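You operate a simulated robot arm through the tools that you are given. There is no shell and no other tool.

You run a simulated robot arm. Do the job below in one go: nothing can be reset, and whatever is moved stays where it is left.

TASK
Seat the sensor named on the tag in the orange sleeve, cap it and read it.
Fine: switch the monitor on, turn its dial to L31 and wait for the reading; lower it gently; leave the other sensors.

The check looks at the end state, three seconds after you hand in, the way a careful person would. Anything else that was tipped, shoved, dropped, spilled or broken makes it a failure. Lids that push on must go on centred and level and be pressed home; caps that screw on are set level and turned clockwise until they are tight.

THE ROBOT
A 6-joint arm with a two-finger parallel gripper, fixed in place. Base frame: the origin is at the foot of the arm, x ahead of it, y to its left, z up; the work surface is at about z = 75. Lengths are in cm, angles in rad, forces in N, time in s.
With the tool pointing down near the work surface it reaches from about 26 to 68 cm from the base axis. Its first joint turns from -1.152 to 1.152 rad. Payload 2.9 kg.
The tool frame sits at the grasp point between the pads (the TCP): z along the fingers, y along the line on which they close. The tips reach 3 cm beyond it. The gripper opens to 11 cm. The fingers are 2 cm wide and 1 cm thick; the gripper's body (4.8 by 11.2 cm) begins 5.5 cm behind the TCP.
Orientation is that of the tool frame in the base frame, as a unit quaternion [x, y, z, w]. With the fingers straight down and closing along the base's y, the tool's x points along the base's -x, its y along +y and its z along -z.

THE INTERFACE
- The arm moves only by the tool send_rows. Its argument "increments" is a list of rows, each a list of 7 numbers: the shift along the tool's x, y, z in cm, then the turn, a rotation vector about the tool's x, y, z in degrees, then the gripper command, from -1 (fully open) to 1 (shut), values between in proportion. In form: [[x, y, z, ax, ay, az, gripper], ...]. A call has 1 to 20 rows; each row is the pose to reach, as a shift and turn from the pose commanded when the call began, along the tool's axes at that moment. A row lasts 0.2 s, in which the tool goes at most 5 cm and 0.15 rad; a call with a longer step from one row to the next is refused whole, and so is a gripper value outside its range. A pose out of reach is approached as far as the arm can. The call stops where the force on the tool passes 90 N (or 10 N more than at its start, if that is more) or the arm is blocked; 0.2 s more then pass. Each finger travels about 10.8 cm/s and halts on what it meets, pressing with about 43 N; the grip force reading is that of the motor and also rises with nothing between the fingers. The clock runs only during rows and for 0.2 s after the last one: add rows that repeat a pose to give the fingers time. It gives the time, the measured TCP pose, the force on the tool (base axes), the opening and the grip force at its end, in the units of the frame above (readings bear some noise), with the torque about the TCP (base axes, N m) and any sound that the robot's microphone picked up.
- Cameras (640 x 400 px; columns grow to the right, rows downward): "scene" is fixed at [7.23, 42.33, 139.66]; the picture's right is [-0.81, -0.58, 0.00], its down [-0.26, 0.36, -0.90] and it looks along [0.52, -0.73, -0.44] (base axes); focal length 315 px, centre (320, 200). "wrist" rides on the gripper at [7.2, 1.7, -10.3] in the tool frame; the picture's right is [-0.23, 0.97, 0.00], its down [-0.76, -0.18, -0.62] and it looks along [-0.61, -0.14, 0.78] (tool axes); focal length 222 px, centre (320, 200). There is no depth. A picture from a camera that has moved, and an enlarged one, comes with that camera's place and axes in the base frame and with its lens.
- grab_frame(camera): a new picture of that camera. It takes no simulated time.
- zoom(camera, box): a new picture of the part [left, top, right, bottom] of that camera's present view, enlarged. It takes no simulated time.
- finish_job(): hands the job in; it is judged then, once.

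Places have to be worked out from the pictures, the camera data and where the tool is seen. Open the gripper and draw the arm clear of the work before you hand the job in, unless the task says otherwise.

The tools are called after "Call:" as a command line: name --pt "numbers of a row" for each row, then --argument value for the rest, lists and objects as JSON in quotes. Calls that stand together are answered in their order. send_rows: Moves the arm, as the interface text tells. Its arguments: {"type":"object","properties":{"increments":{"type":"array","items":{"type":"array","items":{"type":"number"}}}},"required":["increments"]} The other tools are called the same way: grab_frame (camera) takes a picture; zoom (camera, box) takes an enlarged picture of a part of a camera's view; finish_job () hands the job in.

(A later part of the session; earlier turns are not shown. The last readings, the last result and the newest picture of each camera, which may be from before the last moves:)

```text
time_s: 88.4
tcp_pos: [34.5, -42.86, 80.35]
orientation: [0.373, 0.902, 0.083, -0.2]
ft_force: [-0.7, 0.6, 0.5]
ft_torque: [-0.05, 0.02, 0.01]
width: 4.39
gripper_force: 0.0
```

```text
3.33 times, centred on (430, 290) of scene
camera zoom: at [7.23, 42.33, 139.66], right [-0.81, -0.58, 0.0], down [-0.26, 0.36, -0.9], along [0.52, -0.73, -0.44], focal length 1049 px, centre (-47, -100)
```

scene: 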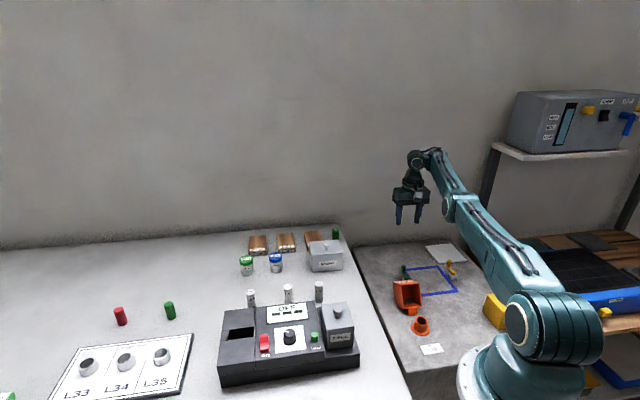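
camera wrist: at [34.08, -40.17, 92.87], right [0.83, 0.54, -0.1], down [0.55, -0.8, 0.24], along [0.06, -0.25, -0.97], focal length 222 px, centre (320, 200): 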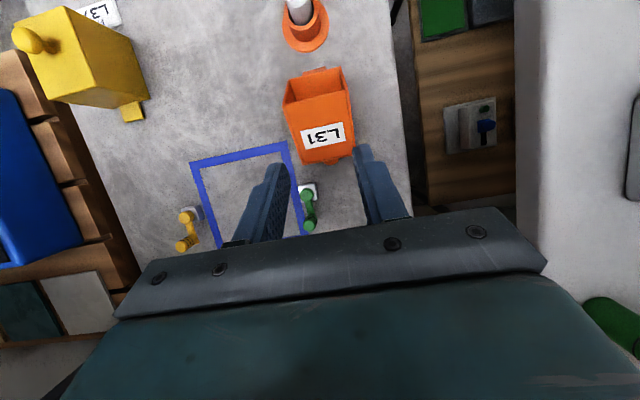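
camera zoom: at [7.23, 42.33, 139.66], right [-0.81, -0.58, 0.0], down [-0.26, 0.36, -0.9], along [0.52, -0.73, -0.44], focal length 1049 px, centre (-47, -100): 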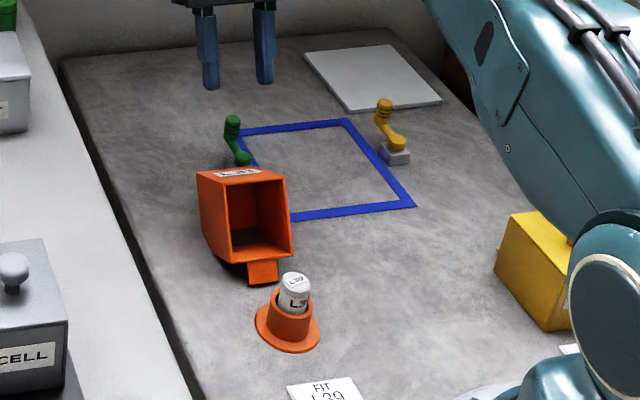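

The hood leans back with its label face up. I'll zoom in to locate the knob.

Call:
zoom --camera "wrist" --box '[260, 50, 400, 210]'

Call:
zoom --camera "scene" --box '[405, 280, 450, 335]'

```text
2.50 times, centred on (330, 130) of wrist
camera zoom: at [34.08, -40.17, 92.87], right [0.83, 0.54, -0.1], down [0.55, -0.8, 0.24], along [0.06, -0.25, -0.97], focal length 555 px, centre (295, 375)
```

zoom: 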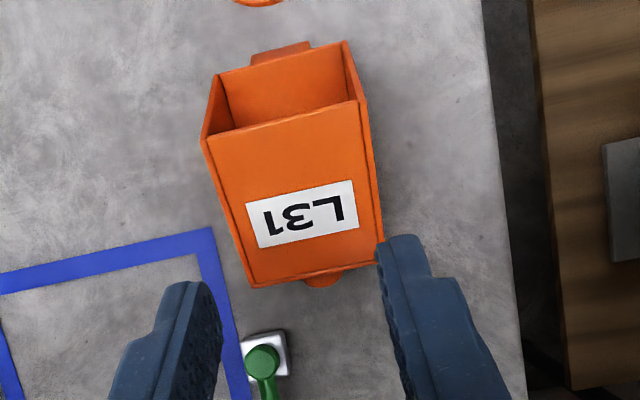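

```text
7.27 times, centred on (428, 308) of scene
camera zoom: at [7.23, 42.33, 139.66], right [-0.81, -0.58, 0.0], down [-0.26, 0.36, -0.9], along [0.52, -0.73, -0.44], focal length 2289 px, centre (-462, -582)
```

zoom: 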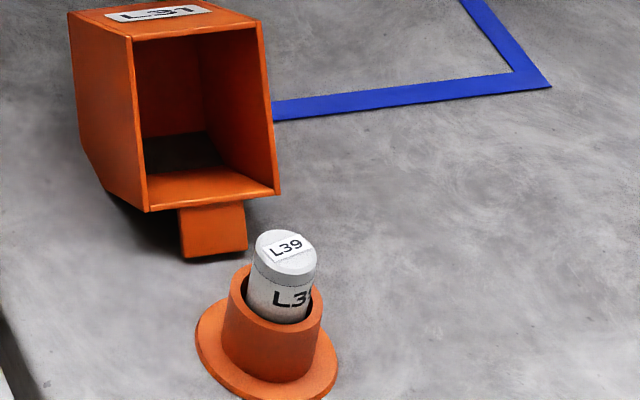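

The hood leans back about 125° with its knob tucked against the slab, so the knob can't be reached from above. I'll hold the hood by its two side walls instead: it is 6.2 cm wide and the gripper opens to 11. A wide flat hold can't slip off the way the knob did. I'll open to 8.5 and move partway down to check the alignment.

Call:
send_rows --pt "-0.8 0 1.5 0 0 0 -0.2" --pt "-1.8 0 3 0 0 0 -0.55" --pt "-2.65 0 5 0 0 0 -0.55" --pt "-2.65 0 7 0 0 0 -0.55" --pt "-2.65 0 7 0 0 0 -0.55"

Call:
zoom --camera "wrist" --box '[220, 30, 420, 210]'

Call:
zoom --camera "scene" --box '[380, 240, 480, 350]'

```text
time_s: 89.6
tcp_pos: [34.16, -42.61, 72.99]
orientation: [0.373, 0.902, 0.082, -0.199]
ft_force: [0.3, -0.3, 0.5]
ft_torque: [0.0, 0.02, 0.0]
width: 8.52
gripper_force: 0.0
```

```text
2.22 times, centred on (320, 120) of wrist
camera zoom: at [33.7, -39.86, 85.37], right [0.83, 0.54, -0.1], down [0.55, -0.8, 0.24], along [0.06, -0.26, -0.96], focal length 494 px, centre (320, 378)
```

zoom: 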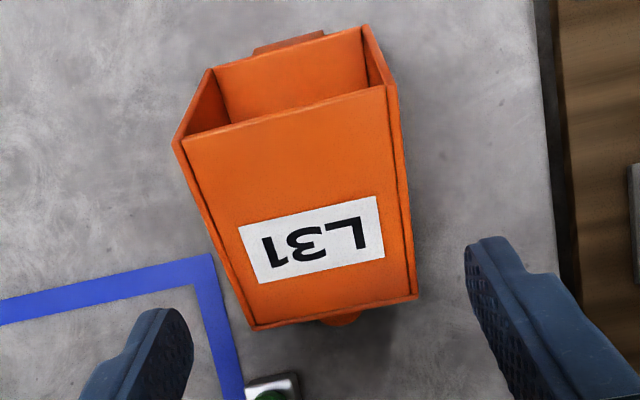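

```text
3.64 times, centred on (430, 295) of scene
camera zoom: at [7.23, 42.33, 139.66], right [-0.81, -0.58, 0.0], down [-0.26, 0.36, -0.9], along [0.52, -0.73, -0.44], focal length 1145 px, centre (-80, -146)
```

zoom: 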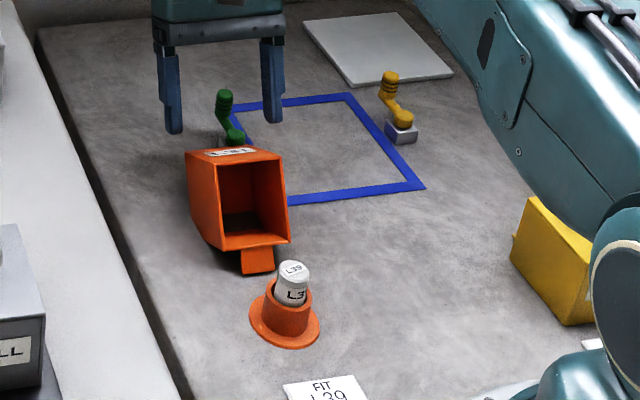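

The fingers straddle the hood evenly. I'll go down the rest of the way beside the walls and close on them.

Call:
send_rows --pt "0 0 2 0 0 0 -0.55" --pt "0 0 4 0 0 0 -0.55" --pt "0 0 5.5 0 0 0 -0.55" --pt "0 0 5.5 0 0 0 -0.55"

Call:
zoom --camera "wrist" --box '[220, 30, 420, 210]'

Call:
zoom --camera "scene" --box '[380, 250, 470, 350]'

```text
time_s: 90.6
tcp_pos: [32.44, -40.94, 67.87]
orientation: [0.373, 0.902, 0.084, -0.198]
ft_force: [-0.9, 0.9, 0.1]
ft_torque: [-0.01, 0.0, -0.03]
width: 8.51
gripper_force: 0.0
```

```text
2.22 times, centred on (320, 120) of wrist
camera zoom: at [32.01, -38.18, 80.36], right [0.83, 0.54, -0.1], down [0.55, -0.8, 0.24], along [0.06, -0.26, -0.97], focal length 494 px, centre (320, 378)
```

zoom: 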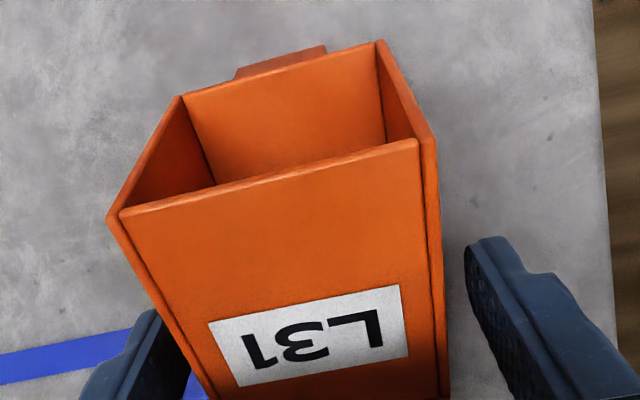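

```text
4.00 times, centred on (425, 300) of scene
camera zoom: at [7.23, 42.33, 139.66], right [-0.81, -0.58, 0.0], down [-0.26, 0.36, -0.9], along [0.52, -0.73, -0.44], focal length 1259 px, centre (-100, -200)
```

zoom: 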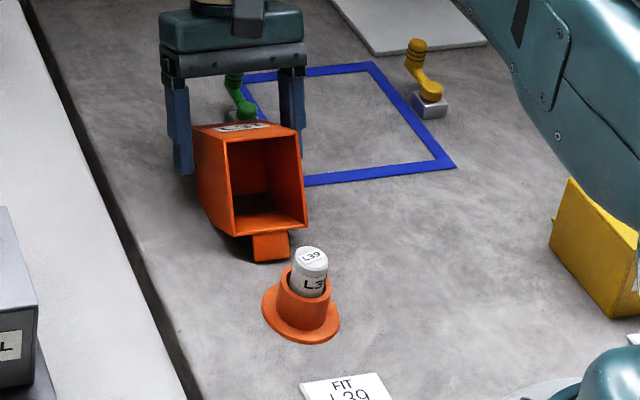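

The hood's walls are at u = -9.3 and -3.0, centred on the tool. I'll close gently to just under their width and read the grip force.

Call:
send_rows --pt "0 -0.08 0 0 0 0 -0.45" --pt "0 -0.08 0 0 0 0 -0.3" --pt "0 -0.08 0 0 0 0 -0.2" --pt "0 -0.08 0 0 0 0 -0.11" --pt "0 -0.08 0 0 0 0 -0.11" --pt "0 -0.08 0 0 0 0 -0.11"

Call:
zoom --camera "wrist" --box '[220, 30, 420, 210]'

```text
time_s: 92.0
tcp_pos: [32.33, -40.84, 67.85]
orientation: [0.373, 0.902, 0.082, -0.199]
ft_force: [7.0, 6.4, -0.8]
ft_torque: [-0.08, -0.05, -0.1]
width: 6.39
gripper_force: 44.8
```

```text
2.22 times, centred on (320, 120) of wrist
camera zoom: at [32.01, -38.2, 80.42], right [0.83, 0.54, -0.09], down [0.55, -0.8, 0.24], along [0.06, -0.26, -0.97], focal length 494 px, centre (320, 378)
```

zoom: 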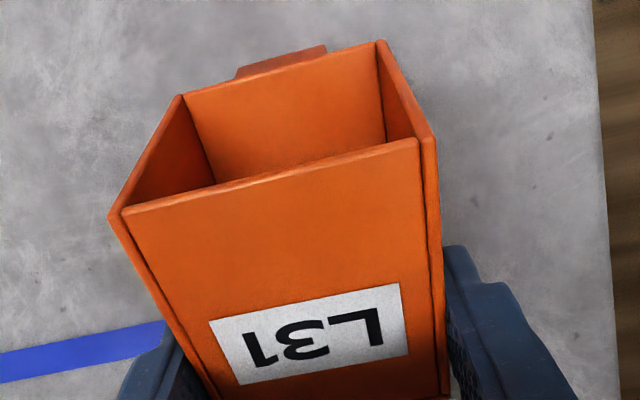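

The walls are held at 6.39 with full force. I'll ease off slightly to see if a lighter squeeze is possible, which would make pivoting easier.

Call:
send_rows --pt "0 0.05 0 0 0 0 -0.14" --pt "0 0.05 0 0 0 0 -0.15" --pt "0 0.05 0 0 0 0 -0.15"

```text
time_s: 92.8
tcp_pos: [32.5, -41.0, 68.0]
orientation: [0.374, 0.902, 0.083, -0.198]
ft_force: [2.9, 2.6, 0.1]
ft_torque: [0.07, 0.02, -0.05]
width: 6.49
gripper_force: 1.3
```

The force fell to about 1 N. I'll hold briefly to see where it settles.

Call:
send_rows --pt "0 0 0 0 0 0 -0.15" --pt "0 0 0 0 0 0 -0.15" --pt "0 0 0 0 0 0 -0.15" --pt "0 0 0 0 0 0 -0.15"

```text
time_s: 93.8
tcp_pos: [32.33, -40.95, 68.0]
orientation: [0.373, 0.902, 0.082, -0.2]
ft_force: [2.2, 1.4, 0.9]
ft_torque: [0.04, -0.01, -0.04]
width: 6.44
gripper_force: 1.0
```

A light squeeze is possible. I'll try a middle value for a moderate grip.

Call:
send_rows --pt "0 0 0 0 0 0 -0.135" --pt "0 0 0 0 0 0 -0.135" --pt "0 0 0 0 0 0 -0.135"

```text
time_s: 94.6
tcp_pos: [32.47, -40.92, 67.98]
orientation: [0.373, 0.903, 0.081, -0.198]
ft_force: [3.2, 2.0, 1.2]
ft_torque: [-0.01, -0.07, -0.01]
width: 6.45
gripper_force: 2.2
```

Call:
send_rows --pt "0 0 0 0 0 0 -0.12" --pt "0 0 0 0 0 0 -0.12" --pt "0 0 0 0 0 0 -0.12"

```text
time_s: 95.4
tcp_pos: [32.42, -40.86, 67.89]
orientation: [0.373, 0.903, 0.083, -0.199]
ft_force: [5.1, 2.9, 0.0]
ft_torque: [-0.04, -0.04, -0.08]
width: 6.38
gripper_force: 45.6
```

A full squeeze on the wide walls is secure, so I'll use that. Now I'll raise the hood by rotating rigidly about the hinge, first 10° with a force check.

Call:
send_rows --pt "0.38 0 -0.25 0 -2.5 0 -0.1" --pt "0.77 0 -0.48 0 -5 0 -0.1" --pt "1.18 0 -0.69 0 -7.5 0 -0.1" --pt "1.58 0 -0.88 0 -10 0 -0.1" --pt "1.58 0 -0.88 0 -10 0 -0.1"

Call:
zoom --camera "wrist" --box '[220, 30, 420, 210]'

Call:
zoom --camera "scene" --box '[380, 250, 470, 350]'

```text
time_s: 96.6
tcp_pos: [31.82, -40.15, 69.38]
orientation: [0.378, 0.917, 0.05, -0.12]
ft_force: [0.5, 3.9, -7.4]
ft_torque: [-0.53, 0.04, 0.42]
width: 6.36
gripper_force: 44.7
```

```text
2.22 times, centred on (320, 120) of wrist
camera zoom: at [29.74, -35.93, 81.26], right [0.84, 0.53, -0.06], down [0.51, -0.76, 0.41], along [0.17, -0.37, -0.91], focal length 494 px, centre (320, 378)
```

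zoom: 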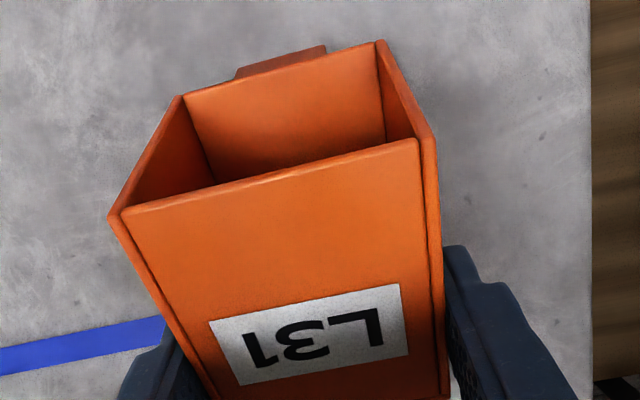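

```text
4.00 times, centred on (425, 300) of scene
camera zoom: at [7.24, 42.33, 139.66], right [-0.81, -0.58, 0.0], down [-0.26, 0.36, -0.9], along [0.52, -0.73, -0.44], focal length 1259 px, centre (-100, -200)
```

zoom: 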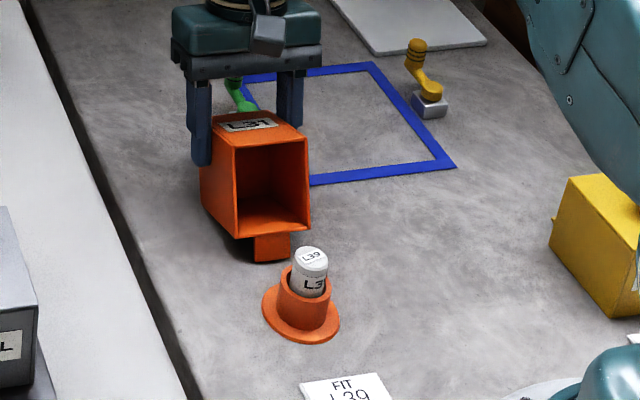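

The hood follows rigidly with small forces. I'll continue another 20°.

Call:
send_rows --pt "0.38 0 -0.25 0 -2.5 0 -0.1" --pt "0.77 0 -0.48 0 -5 0 -0.1" --pt "1.18 0 -0.69 0 -7.5 0 -0.1" --pt "1.58 0 -0.88 0 -10 0 -0.1" --pt "2.0 0 -1.05 0 -12.5 0 -0.1" --pt "2.43 0 -1.22 0 -15 0 -0.1" --pt "2.86 0 -1.36 0 -17.5 0 -0.1" --pt "3.3 0 -1.48 0 -20 0 -0.1" --pt "3.3 0 -1.48 0 -20 0 -0.1"

Call:
zoom --camera "scene" --box '[380, 250, 470, 350]'

Call:
zoom --camera "wrist" --box '[220, 30, 420, 210]'

```text
time_s: 98.6
tcp_pos: [29.68, -38.22, 71.63]
orientation: [0.382, 0.923, -0.016, 0.04]
ft_force: [-2.5, 3.4, -24.3]
ft_torque: [-0.64, -0.43, -0.21]
width: 6.34
gripper_force: 45.2
```

```text
4.00 times, centred on (425, 300) of scene
camera zoom: at [7.25, 42.3, 139.67], right [-0.81, -0.58, 0.0], down [-0.26, 0.36, -0.9], along [0.52, -0.73, -0.44], focal length 1259 px, centre (-100, -200)
```

zoom: 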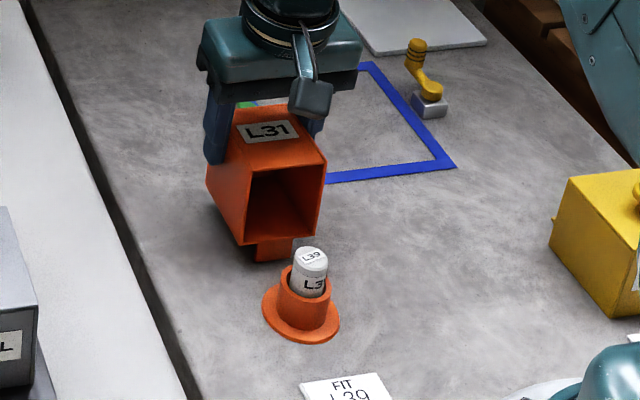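

```text
2.22 times, centred on (320, 120) of wrist
camera zoom: at [25.05, -31.23, 81.33], right [0.85, 0.53, 0.02], down [0.37, -0.62, 0.69], along [0.38, -0.58, -0.73], focal length 494 px, centre (320, 378)
```

zoom: 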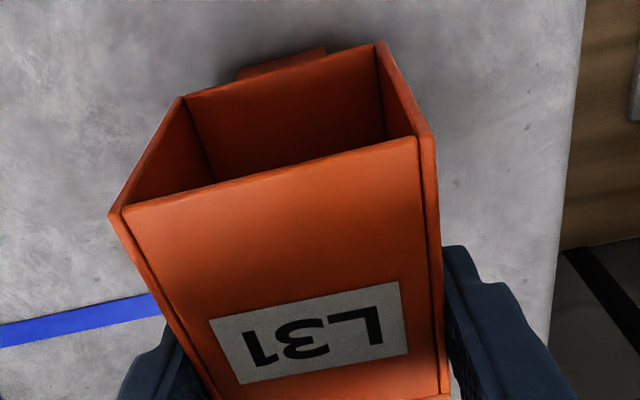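

It's at about 94° now. There's a slight downward pull, so I'll tighten the path radius by 0.2 and continue another 20°.

Call:
send_rows --pt "0.45 0 -0.1 0 -2.5 0 -0.1" --pt "0.87 0 -0.3 0 -5 0 -0.1" --pt "1.27 0 -0.5 0 -7.5 0 -0.1" --pt "1.67 0 -0.7 0 -10 0 -0.1" --pt "2.08 0 -0.87 0 -12.5 0 -0.1" --pt "2.49 0 -1.03 0 -15 0 -0.1" --pt "2.92 0 -1.16 0 -17.5 0 -0.1" --pt "3.34 0 -1.28 0 -20 0 -0.1" --pt "3.34 0 -1.28 0 -20 0 -0.1"

Call:
zoom --camera "scene" --box '[380, 250, 470, 350]'

Call:
zoom --camera "wrist" --box '[220, 30, 420, 210]'

```text
time_s: 100.6
tcp_pos: [27.37, -35.75, 72.71]
orientation: [0.373, 0.902, -0.083, 0.201]
ft_force: [-4.9, 1.0, 7.2]
ft_torque: [0.33, 0.37, 0.02]
width: 6.37
gripper_force: 44.6
```

```text
4.00 times, centred on (425, 300) of scene
camera zoom: at [7.22, 42.34, 139.66], right [-0.81, -0.58, 0.0], down [-0.26, 0.36, -0.9], along [0.52, -0.73, -0.44], focal length 1259 px, centre (-100, -200)
```

zoom: 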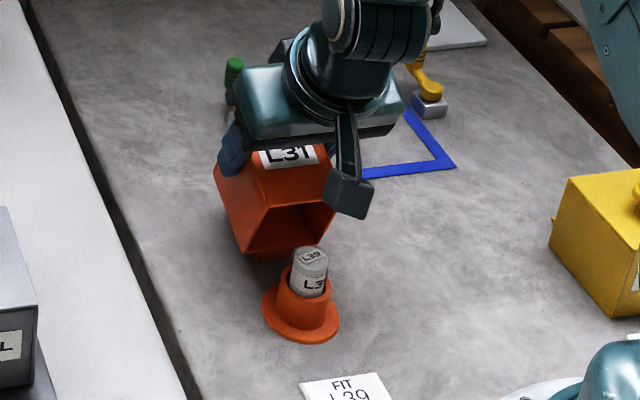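

```text
2.22 times, centred on (320, 120) of wrist
camera zoom: at [20.69, -26.87, 78.97], right [0.83, 0.54, 0.1], down [0.17, -0.43, 0.89], along [0.52, -0.72, -0.45], focal length 494 px, centre (320, 378)
```

zoom: 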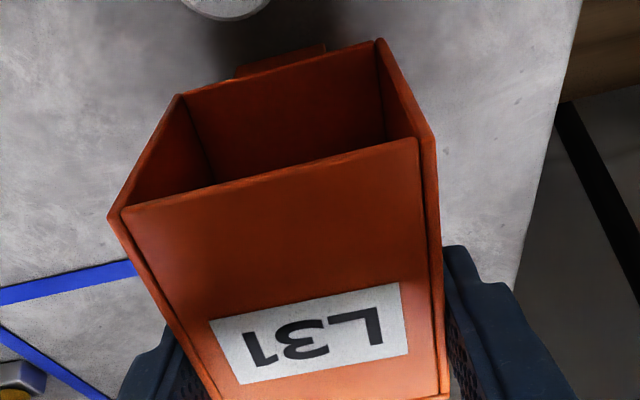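

It's at about 74° and held rigidly. I'll take one last rigid step to a tool tilt of -30°, then begin letting the hood pivot between the pads as it passes the balance point.

Call:
send_rows --pt "0.38 0 -0.24 0 -2.5 0 -0.1" --pt "0.76 0 -0.47 0 -5 0 -0.1" --pt "1.17 0 -0.72 0 -5 0 -0.1" --pt "1.58 0 -0.97 0 -5 0 -0.1" --pt "1.98 0 -1.19 0 -5 0 -0.1" --pt "1.98 0 -1.19 0 -5 0 -0.1"

Call:
zoom --camera "scene" --box '[380, 250, 470, 350]'

Call:
zoom --camera "wrist" --box '[220, 30, 420, 210]'

```text
time_s: 102.0
tcp_pos: [25.7, -34.28, 73.04]
orientation: [0.369, 0.892, -0.101, 0.242]
ft_force: [9.2, -9.3, -2.0]
ft_torque: [-1.0, -1.0, -0.1]
width: 6.34
gripper_force: 44.7
```

```text
4.00 times, centred on (425, 300) of scene
camera zoom: at [7.25, 42.31, 139.66], right [-0.81, -0.58, 0.0], down [-0.26, 0.36, -0.9], along [0.52, -0.73, -0.44], focal length 1259 px, centre (-100, -200)
```

zoom: 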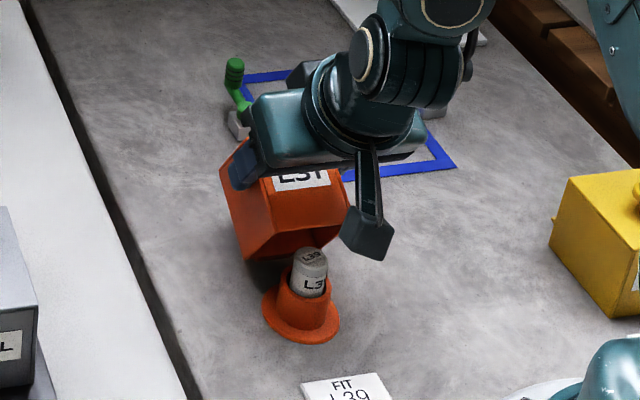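

```text
2.22 times, centred on (320, 120) of wrist
camera zoom: at [18.8, -24.99, 78.3], right [0.83, 0.55, 0.12], down [0.12, -0.37, 0.92], along [0.55, -0.75, -0.37], focal length 494 px, centre (320, 378)
```

zoom: 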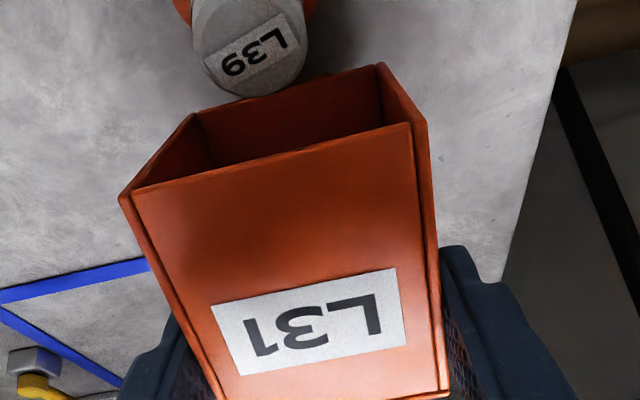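

The pivot is working, with friction of about 1.4 N·m and nothing slipping away. The sensor stands clear of the hood's edge. Continuing the arc to 40°.

Call:
send_rows --pt "0.35 0 -0.18 0 0 0 -0.1" --pt "0.7 0 -0.36 0 0 0 -0.1" --pt "1.06 0 -0.52 0 0 0 -0.1" --pt "1.41 0 -0.68 0 0 0 -0.1" --pt "1.79 0 -0.8 0 0 0 -0.1" --pt "2.17 0 -0.91 0 0 0 -0.1" --pt "2.55 0 -1.01 0 0 0 -0.1" --pt "2.92 0 -1.1 0 0 0 -0.1" --pt "2.92 0 -1.1 0 0 0 -0.1"

Call:
zoom --camera "scene" --box '[380, 250, 470, 350]'

Call:
zoom --camera "wrist" --box '[220, 30, 420, 210]'

```text
time_s: 104.0
tcp_pos: [23.46, -31.98, 72.47]
orientation: [0.37, 0.892, -0.099, 0.241]
ft_force: [16.1, -3.7, 0.4]
ft_torque: [-0.95, -1.01, 0.05]
width: 6.35
gripper_force: 45.0
```

```text
4.00 times, centred on (425, 300) of scene
camera zoom: at [7.26, 42.32, 139.66], right [-0.81, -0.58, 0.0], down [-0.26, 0.36, -0.9], along [0.52, -0.73, -0.44], focal length 1259 px, centre (-100, -200)
```

zoom: 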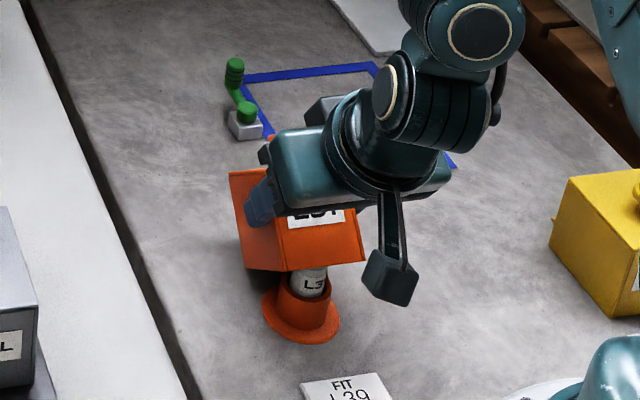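

```text
2.22 times, centred on (320, 120) of wrist
camera zoom: at [16.55, -22.74, 77.71], right [0.83, 0.55, 0.12], down [0.12, -0.37, 0.92], along [0.55, -0.75, -0.37], focal length 494 px, centre (320, 378)
```

zoom: 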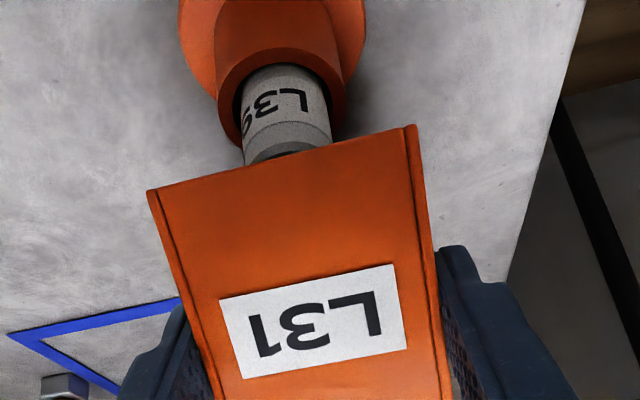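

It's at about 42°, and the hood is coming down over the sensor with clearance. I'll continue to 20°, easing the tilt back.

Call:
send_rows --pt "0.37 0 -0.05 0 0.8 0 -0.1" --pt "0.74 0 -0.1 0 1.5 0 -0.1" --pt "1.11 0 -0.14 0 2.3 0 -0.1" --pt "1.48 0 -0.16 0 3 0 -0.1" --pt "1.86 0 -0.14 0 3.8 0 -0.1" --pt "2.23 0 -0.11 0 4.5 0 -0.1" --pt "2.6 0 -0.07 0 5.3 0 -0.1" --pt "2.97 0 -0.03 0 6 0 -0.1" --pt "2.97 0 -0.03 0 6 0 -0.1"

Call:
zoom --camera "scene" --box '[380, 250, 470, 350]'

Call:
zoom --camera "wrist" --box '[220, 30, 420, 210]'

```text
time_s: 106.0
tcp_pos: [21.72, -30.09, 70.96]
orientation: [0.374, 0.903, -0.08, 0.193]
ft_force: [10.9, -1.4, 9.8]
ft_torque: [-0.94, -1.02, -0.05]
width: 6.37
gripper_force: 44.9
```

```text
4.00 times, centred on (425, 300) of scene
camera zoom: at [7.24, 42.33, 139.66], right [-0.81, -0.58, 0.0], down [-0.26, 0.36, -0.9], along [0.52, -0.73, -0.44], focal length 1259 px, centre (-100, -200)
```

zoom: 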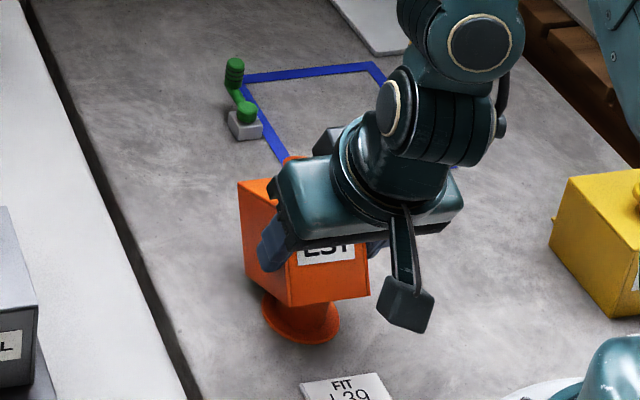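

```text
2.22 times, centred on (320, 120) of wrist
camera zoom: at [15.16, -21.33, 77.43], right [0.83, 0.54, 0.09], down [0.19, -0.44, 0.88], along [0.52, -0.72, -0.46], focal length 494 px, centre (320, 378)
```

zoom: 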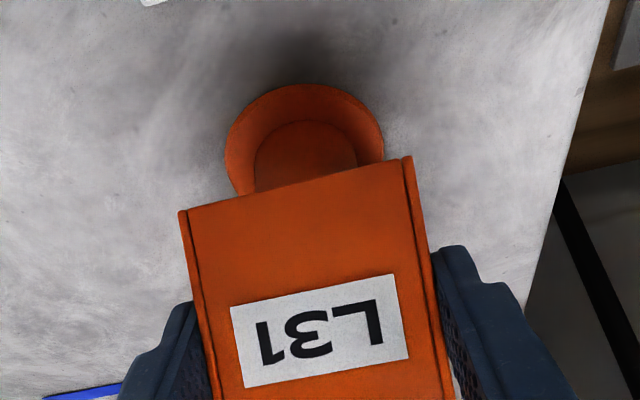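

It's at about 22°. I'll lower gently to about 5°.

Call:
send_rows --pt "0.3 0 0.1 0 0.7 0 -0.1" --pt "0.6 0 0.21 0 1.3 0 -0.1" --pt "0.9 0 0.33 0 2 0 -0.1" --pt "1.17 0 0.44 0 2.5 0 -0.1" --pt "1.4 0 0.54 0 3 0 -0.1" --pt "1.62 0 0.66 0 3.3 0 -0.1" --pt "1.84 0 0.78 0 3.7 0 -0.1" --pt "2.06 0 0.91 0 4 0 -0.1" --pt "2.06 0 0.91 0 4 0 -0.1"

Call:
zoom --camera "scene" --box '[390, 270, 480, 350]'

Call:
zoom --camera "wrist" --box '[220, 30, 420, 210]'

```text
time_s: 108.0
tcp_pos: [20.57, -29.0, 69.28]
orientation: [0.376, 0.91, -0.066, 0.162]
ft_force: [10.1, 1.2, 11.3]
ft_torque: [-1.02, -0.88, 0.2]
width: 6.36
gripper_force: 45.6
```

```text
5.00 times, centred on (435, 310) of scene
camera zoom: at [7.24, 42.34, 139.65], right [-0.81, -0.58, 0.0], down [-0.26, 0.36, -0.9], along [0.52, -0.73, -0.44], focal length 1574 px, centre (-255, -350)
```

zoom: 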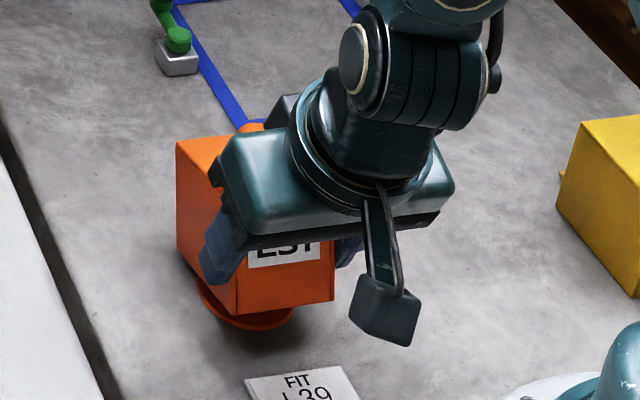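

```text
2.22 times, centred on (320, 120) of wrist
camera zoom: at [14.38, -20.57, 76.48], right [0.84, 0.54, 0.08], down [0.23, -0.48, 0.85], along [0.49, -0.69, -0.53], focal length 494 px, centre (320, 378)
```

zoom: 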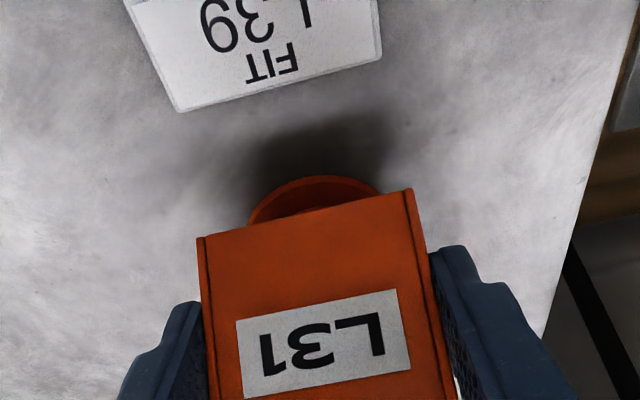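

The hood lags slightly, at about 13°. I'll keep lowering along the arc.

Call:
send_rows --pt "0.2 0 0.16 0 0.3 0 -0.1" --pt "0.4 0 0.31 0 0.6 0 -0.1" --pt "0.61 0 0.47 0 1 0 -0.1" --pt "0.8 0 0.64 0 1 0 -0.1" --pt "1.0 0 0.82 0 1 0 -0.1" --pt "1.19 0 0.99 0 1 0 -0.1" --pt "1.19 0 0.99 0 1 0 -0.1"

Call:
zoom --camera "scene" --box '[390, 270, 480, 350]'

Call:
zoom --camera "wrist" --box '[220, 30, 420, 210]'

```text
time_s: 109.6
tcp_pos: [19.97, -28.45, 67.88]
orientation: [0.378, 0.911, -0.064, 0.153]
ft_force: [7.1, 1.7, 12.6]
ft_torque: [-1.02, -0.91, 0.23]
width: 6.37
gripper_force: 45.3
```

```text
5.00 times, centred on (435, 310) of scene
camera zoom: at [7.23, 42.35, 139.65], right [-0.81, -0.58, 0.0], down [-0.26, 0.36, -0.9], along [0.52, -0.73, -0.44], focal length 1574 px, centre (-255, -350)
```

zoom: 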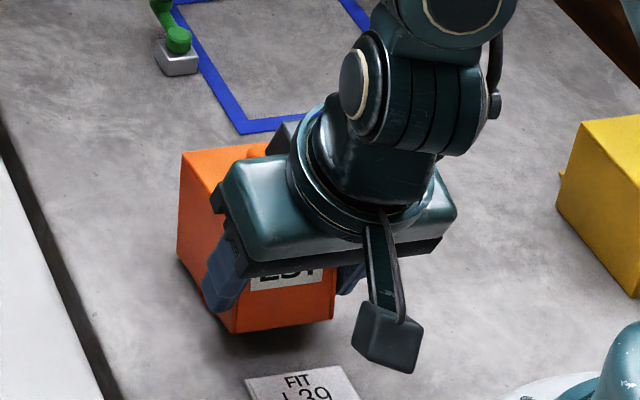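

```text
2.22 times, centred on (320, 120) of wrist
camera zoom: at [13.92, -20.11, 75.35], right [0.84, 0.54, 0.07], down [0.24, -0.49, 0.84], along [0.49, -0.69, -0.54], focal length 494 px, centre (320, 378)
```

zoom: 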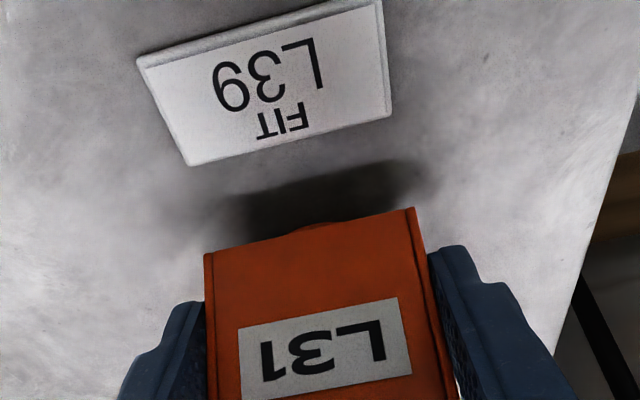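

It's at about 8° now. I'll continue down in small steps until the hood's edge meets the slab.

Call:
send_rows --pt "0.17 0 0.14 0 0 0 -0.1" --pt "0.34 0 0.27 0 0 0 -0.1" --pt "0.51 0 0.41 0 0 0 -0.1" --pt "0.68 0 0.54 0 0 0 -0.1" --pt "0.85 0 0.68 0 0 0 -0.1" --pt "0.85 0 0.68 0 0 0 -0.1"

Call:
zoom --camera "scene" --box '[390, 270, 480, 350]'

Call:
zoom --camera "wrist" --box '[220, 30, 420, 210]'

```text
time_s: 111.0
tcp_pos: [19.65, -28.14, 67.03]
orientation: [0.377, 0.911, -0.064, 0.155]
ft_force: [10.6, -4.1, 10.7]
ft_torque: [-0.88, -1.15, 0.13]
width: 6.35
gripper_force: 45.1
```

```text
5.00 times, centred on (435, 310) of scene
camera zoom: at [7.24, 42.33, 139.66], right [-0.81, -0.58, 0.0], down [-0.26, 0.36, -0.9], along [0.52, -0.73, -0.44], focal length 1574 px, centre (-255, -350)
```

zoom: 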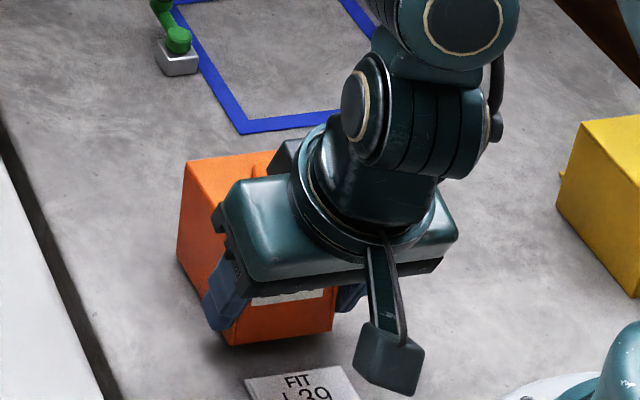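

```text
2.22 times, centred on (320, 120) of wrist
camera zoom: at [13.6, -19.78, 74.38], right [0.84, 0.54, 0.08], down [0.24, -0.49, 0.84], along [0.49, -0.69, -0.54], focal length 494 px, centre (320, 378)
```

zoom: 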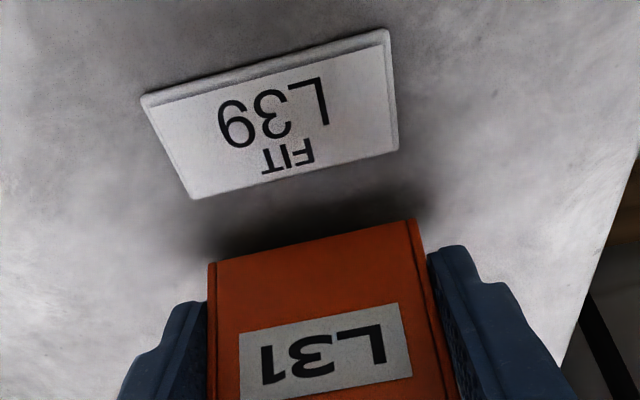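

Only about 3° remain. I'll ease straight down the last half centimetre.

Call:
send_rows --pt "0.05 0 0.14 0 0 0 -0.1" --pt "0.1 0 0.28 0 0 0 -0.1" --pt "0.15 0 0.42 0 0 0 -0.1" --pt "0.2 0 0.56 0 0 0 -0.1" --pt "0.2 0 0.56 0 0 0 -0.1"

Call:
zoom --camera "scene" --box '[390, 270, 480, 350]'

Call:
zoom --camera "wrist" --box '[220, 30, 420, 210]'

```text
time_s: 112.2
tcp_pos: [19.61, -27.97, 66.32]
orientation: [0.377, 0.911, -0.063, 0.152]
ft_force: [-2.9, 2.5, 15.8]
ft_torque: [-1.2, -0.71, 0.16]
width: 6.38
gripper_force: 45.7
```

```text
5.00 times, centred on (435, 310) of scene
camera zoom: at [7.21, 42.35, 139.65], right [-0.81, -0.58, 0.0], down [-0.26, 0.36, -0.9], along [0.52, -0.73, -0.44], focal length 1574 px, centre (-255, -350)
```

zoom: 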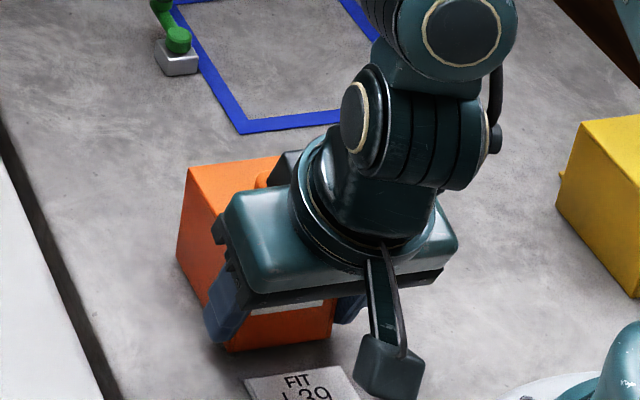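

```text
2.22 times, centred on (320, 120) of wrist
camera zoom: at [13.44, -19.62, 73.81], right [0.84, 0.54, 0.07], down [0.24, -0.49, 0.84], along [0.49, -0.68, -0.54], focal length 494 px, centre (320, 378)
```

zoom: 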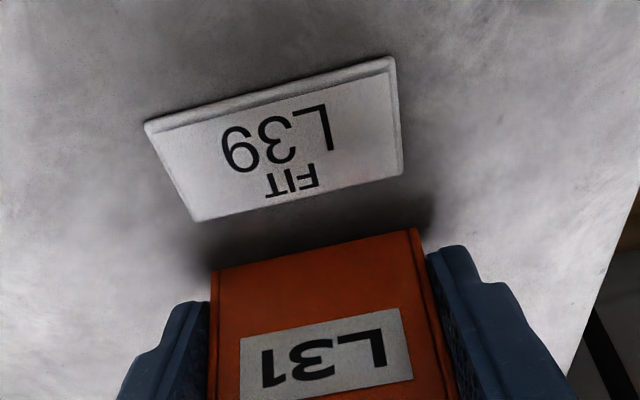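

The front edge is within about 0.3 cm of its closed position. A little further.

Call:
send_rows --pt "0.05 0 0.14 0 0 0 -0.1" --pt "0.1 0 0.28 0 0 0 -0.1" --pt "0.15 0 0.42 0 0 0 -0.1" --pt "0.15 0 0.42 0 0 0 -0.1"

Call:
zoom --camera "scene" --box '[390, 270, 480, 350]'

```text
time_s: 113.2
tcp_pos: [19.41, -27.9, 65.94]
orientation: [0.377, 0.912, -0.063, 0.152]
ft_force: [-16.8, 11.2, 18.0]
ft_torque: [-1.01, -0.42, 0.04]
width: 6.35
gripper_force: 44.7
```

```text
5.00 times, centred on (435, 310) of scene
camera zoom: at [7.19, 42.36, 139.65], right [-0.81, -0.58, 0.0], down [-0.26, 0.36, -0.9], along [0.52, -0.73, -0.44], focal length 1574 px, centre (-255, -350)
```

zoom: 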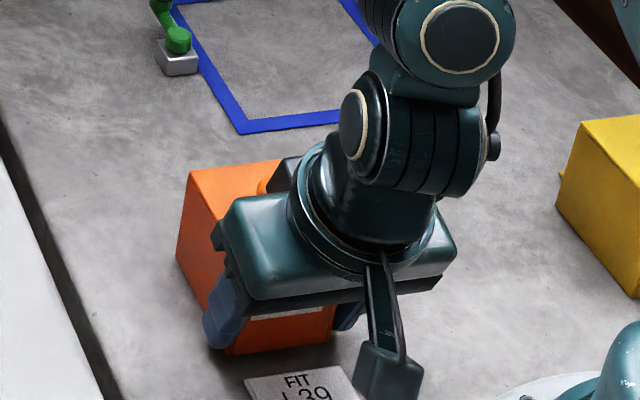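

The hood's edge is back at its closed position on the slab. I'll release the walls gently.

Call:
send_rows --pt "0 0 0 0 0 0 -0.16" --pt "0 0 0 0 0 0 -0.2" --pt "0 0 0 0 0 0 -0.35" --pt "0 0 0 0 0 0 -0.55" --pt "0 0 0 0 0 0 -0.55"

Call:
zoom --camera "scene" --box '[390, 270, 480, 350]'

Call:
zoom --camera "wrist" --box '[220, 30, 420, 210]'

```text
time_s: 114.4
tcp_pos: [19.61, -28.09, 65.93]
orientation: [0.377, 0.911, -0.064, 0.154]
ft_force: [0.4, -0.3, -0.9]
ft_torque: [-0.01, 0.0, 0.02]
width: 8.54
gripper_force: 0.0
```

```text
5.00 times, centred on (435, 310) of scene
camera zoom: at [7.23, 42.33, 139.66], right [-0.81, -0.58, 0.0], down [-0.26, 0.36, -0.9], along [0.52, -0.73, -0.44], focal length 1574 px, centre (-255, -350)
```

zoom: 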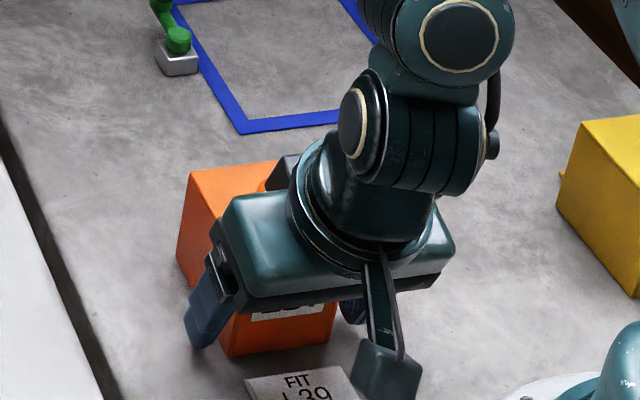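

```text
2.22 times, centred on (320, 120) of wrist
camera zoom: at [13.52, -19.7, 73.38], right [0.84, 0.54, 0.07], down [0.24, -0.49, 0.84], along [0.49, -0.69, -0.54], focal length 494 px, centre (320, 378)
```

zoom: 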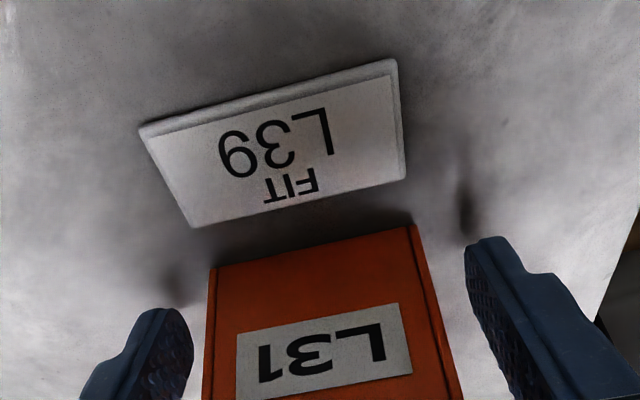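

The hood is closed. I'll withdraw straight up, straighten the tool, and inspect it from above.

Call:
send_rows --pt "-0.65 0 -1.9 0 0 0 -0.55" --pt "-1.95 0 -5.67 0 0 0 -0.55" --pt "-3.25 0 -9.45 0 5 0 -0.4" --pt "-4.55 0 -13.2 0 12 0 -0.2" --pt "-5.9 0 -17 0 19 0 0" --pt "-7.5 0 -18.5 0 19 0 0" --pt "-7.5 0 -18.5 0 19 0 0"

Call:
zoom --camera "wrist" --box '[220, 10, 420, 190]'

Call:
zoom --camera "scene" --box '[390, 270, 480, 350]'

Call:
grab_frame --camera "scene"

```text
time_s: 116.0
tcp_pos: [20.32, -28.84, 86.0]
orientation: [0.383, 0.924, -0.001, 0.0]
ft_force: [-0.4, -0.6, -0.3]
ft_torque: [0.0, 0.02, 0.04]
width: 5.51
gripper_force: 0.1
```

```text
2.22 times, centred on (320, 100) of wrist
camera zoom: at [16.36, -22.54, 96.31], right [0.85, 0.53, 0.0], down [0.41, -0.66, 0.62], along [0.33, -0.53, -0.78], focal length 494 px, centre (320, 422)
```

zoom: 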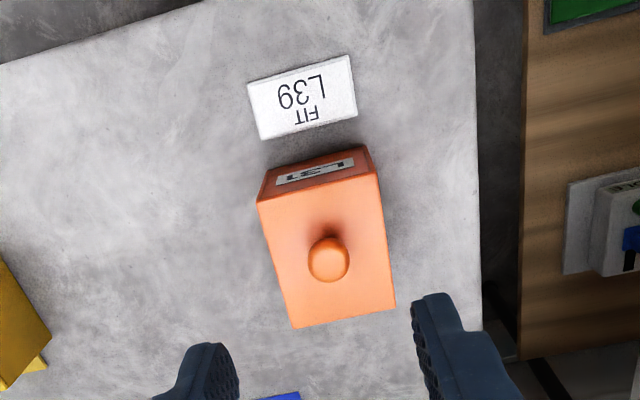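

```text
5.00 times, centred on (435, 310) of scene
camera zoom: at [7.23, 42.33, 139.66], right [-0.81, -0.58, 0.0], down [-0.26, 0.36, -0.9], along [0.52, -0.73, -0.44], focal length 1574 px, centre (-255, -350)
```

zoom: 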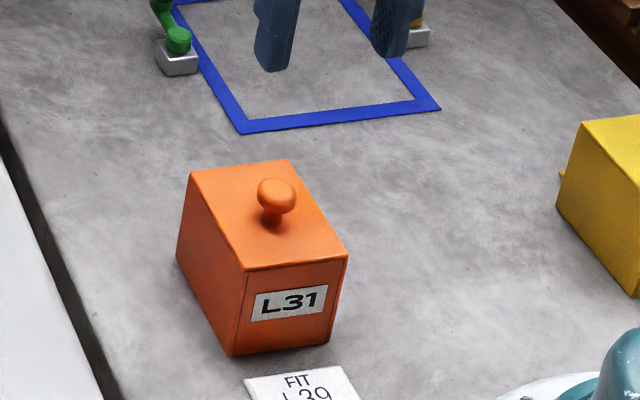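

```text
taken
```

scene: 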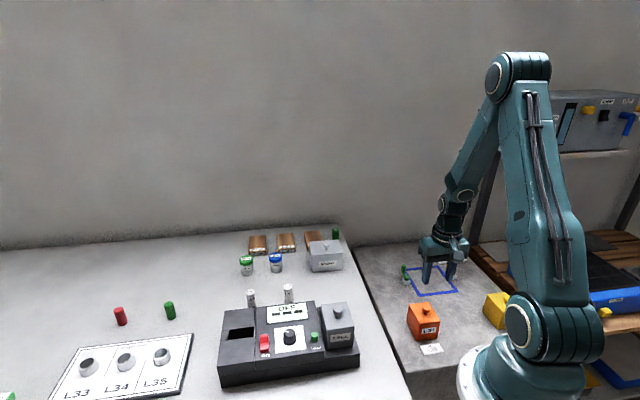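

The hood sits exactly as it did originally, closed over the sensor. Next is the monitor: I'll rise and move over it to inspect the switch and dial.

Call:
send_rows --pt "0 0 -4.5 0 0 0 0" --pt "0 0 -9 0 0 0 0" --pt "0 0 -13.5 0 0 0 0" --pt "0.5 3 -17 0 0 0 0" --pt "1.5 7.5 -18 0 0 0 0" --pt "2.5 12 -18 0 0 0 0" --pt "3.5 16.5 -18 0 0 0 0" --pt "4.5 21 -18 0 0 0 0" --pt "5.5 25.5 -18 0 0 0 0" --pt "6.5 30 -18 0 0 0 0" --pt "7.5 34.5 -18 0 0 0 0" --pt "8.5 38.5 -18 0 0 0 0" --pt "8.5 38.5 -18 0 0 0 0"

Call:
grab_frame --camera "wrist"

Call:
zoom --camera "wrist" --box '[230, 20, 430, 180]'

Call:
zoom --camera "scene" --box '[215, 290, 365, 390]'

```text
time_s: 118.8
tcp_pos: [41.41, 4.74, 104.04]
orientation: [0.383, 0.924, -0.001, 0.002]
ft_force: [0.0, 0.0, 0.1]
ft_torque: [-0.01, -0.02, 0.01]
width: 5.51
gripper_force: 0.1
```

```text
taken
camera wrist: at [37.4, 10.9, 114.31], right [0.85, 0.53, 0.0], down [0.41, -0.66, 0.62], along [0.33, -0.53, -0.78], focal length 222 px, centre (320, 200)
```

wrist: 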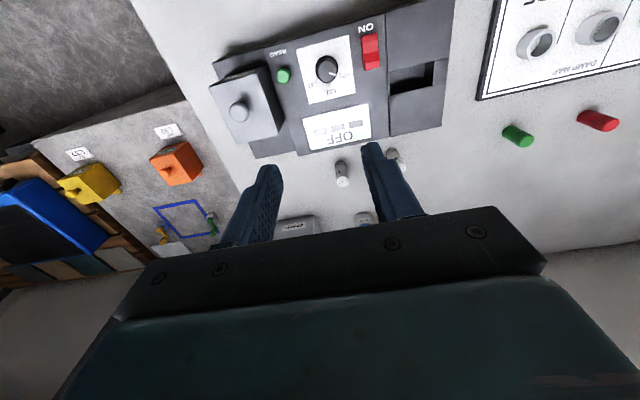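

```text
2.50 times, centred on (330, 100) of wrist
camera zoom: at [37.4, 10.9, 114.31], right [0.85, 0.53, 0.0], down [0.41, -0.66, 0.62], along [0.33, -0.53, -0.78], focal length 555 px, centre (295, 450)
```

zoom: 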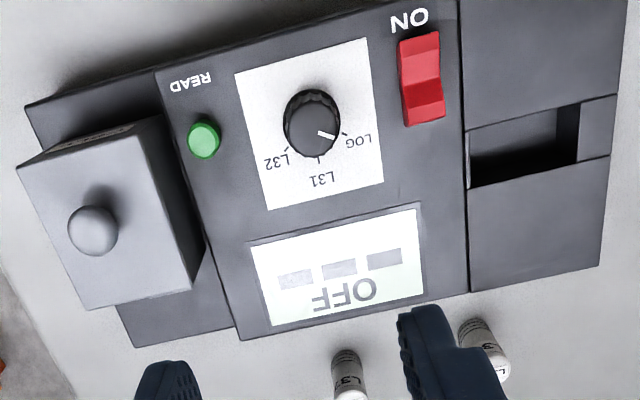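

```text
4.00 times, centred on (290, 340) of scene
camera zoom: at [7.23, 42.33, 139.66], right [-0.81, -0.58, 0.0], down [-0.26, 0.36, -0.9], along [0.52, -0.73, -0.44], focal length 1259 px, centre (440, -360)
```

zoom: 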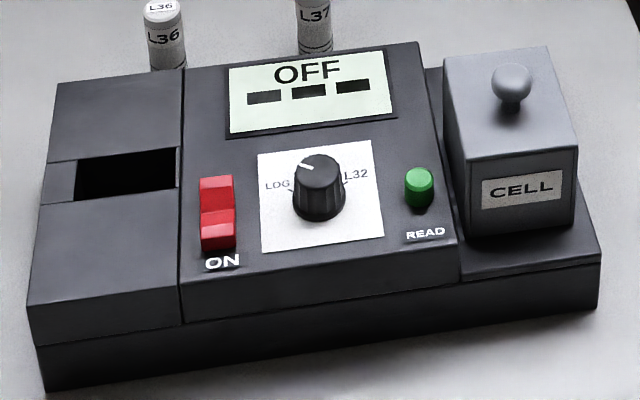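

The panel is flat at z ≈ 82. The dial is near (40.6, 7.35), pointing at LOG, and L31 is 60° clockwise from it. The rocker's raised ON end is near (43.2, 12.3). I'll close the fingers and hover over the ON end.

Call:
send_rows --pt "1 1.5 3 0 0 0 0.4" --pt "2 3 6 0 0 0 0.8" --pt "3 4.8 9.5 0 0 0 1" --pt "4.24 6.84 13 0 0 0 1" --pt "4.24 6.84 15 0 0 0 1" --pt "4.24 6.84 15 0 0 0 1"

Call:
zoom --camera "wrist" --box '[230, 60, 410, 200]'

Call:
zoom --camera "scene" --box '[240, 300, 340, 370]'

```text
time_s: 120.2
tcp_pos: [43.21, 12.27, 88.87]
orientation: [0.383, 0.924, 0.0, 0.001]
ft_force: [-0.4, 1.0, -0.7]
ft_torque: [-0.01, -0.03, -0.02]
width: 0.01
gripper_force: 38.0
```

```text
2.86 times, centred on (320, 130) of wrist
camera zoom: at [39.28, 18.62, 99.2], right [0.85, 0.53, 0.0], down [0.41, -0.66, 0.62], along [0.33, -0.53, -0.78], focal length 635 px, centre (320, 400)
```

zoom: 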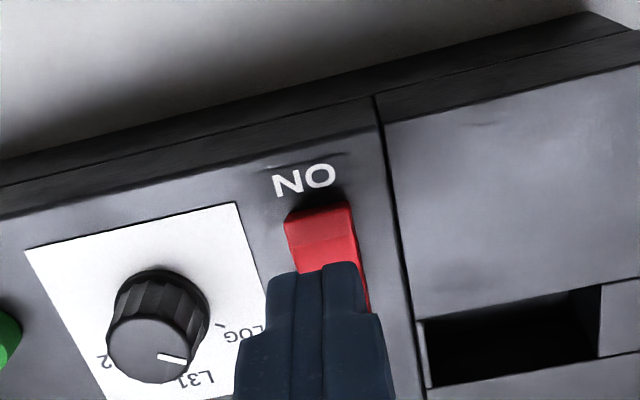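

```text
5.71 times, centred on (290, 335) of scene
camera zoom: at [7.23, 42.33, 139.66], right [-0.81, -0.58, 0.0], down [-0.26, 0.36, -0.9], along [0.52, -0.73, -0.44], focal length 1799 px, centre (491, -571)
```

zoom: 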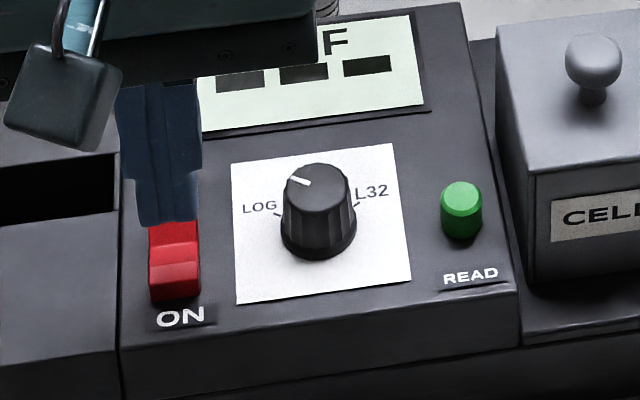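

The tip is right above the raised ON end. I'll go down gently until contact and press with moderate force.

Call:
send_rows --pt "0 0 1 0 0 0 1" --pt "0 0 1.8 0 0 0 1" --pt "0 0 2.2 0 0 0 1" --pt "0 0 2.2 0 0 0 1"

Call:
zoom --camera "scene" --box '[240, 300, 340, 370]'

```text
time_s: 121.2
tcp_pos: [43.28, 12.16, 86.55]
orientation: [0.383, 0.924, 0.0, 0.001]
ft_force: [0.1, 0.1, 0.4]
ft_torque: [0.01, 0.0, 0.03]
width: 0.0
gripper_force: 38.0
```

```text
5.71 times, centred on (290, 335) of scene
camera zoom: at [7.23, 42.33, 139.66], right [-0.81, -0.58, 0.0], down [-0.26, 0.36, -0.9], along [0.52, -0.73, -0.44], focal length 1799 px, centre (491, -571)
```

zoom: 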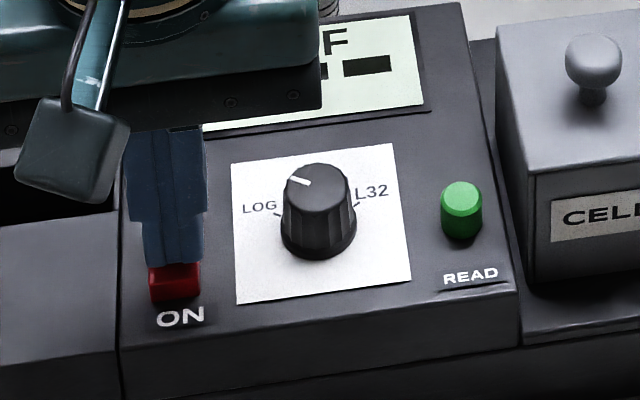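

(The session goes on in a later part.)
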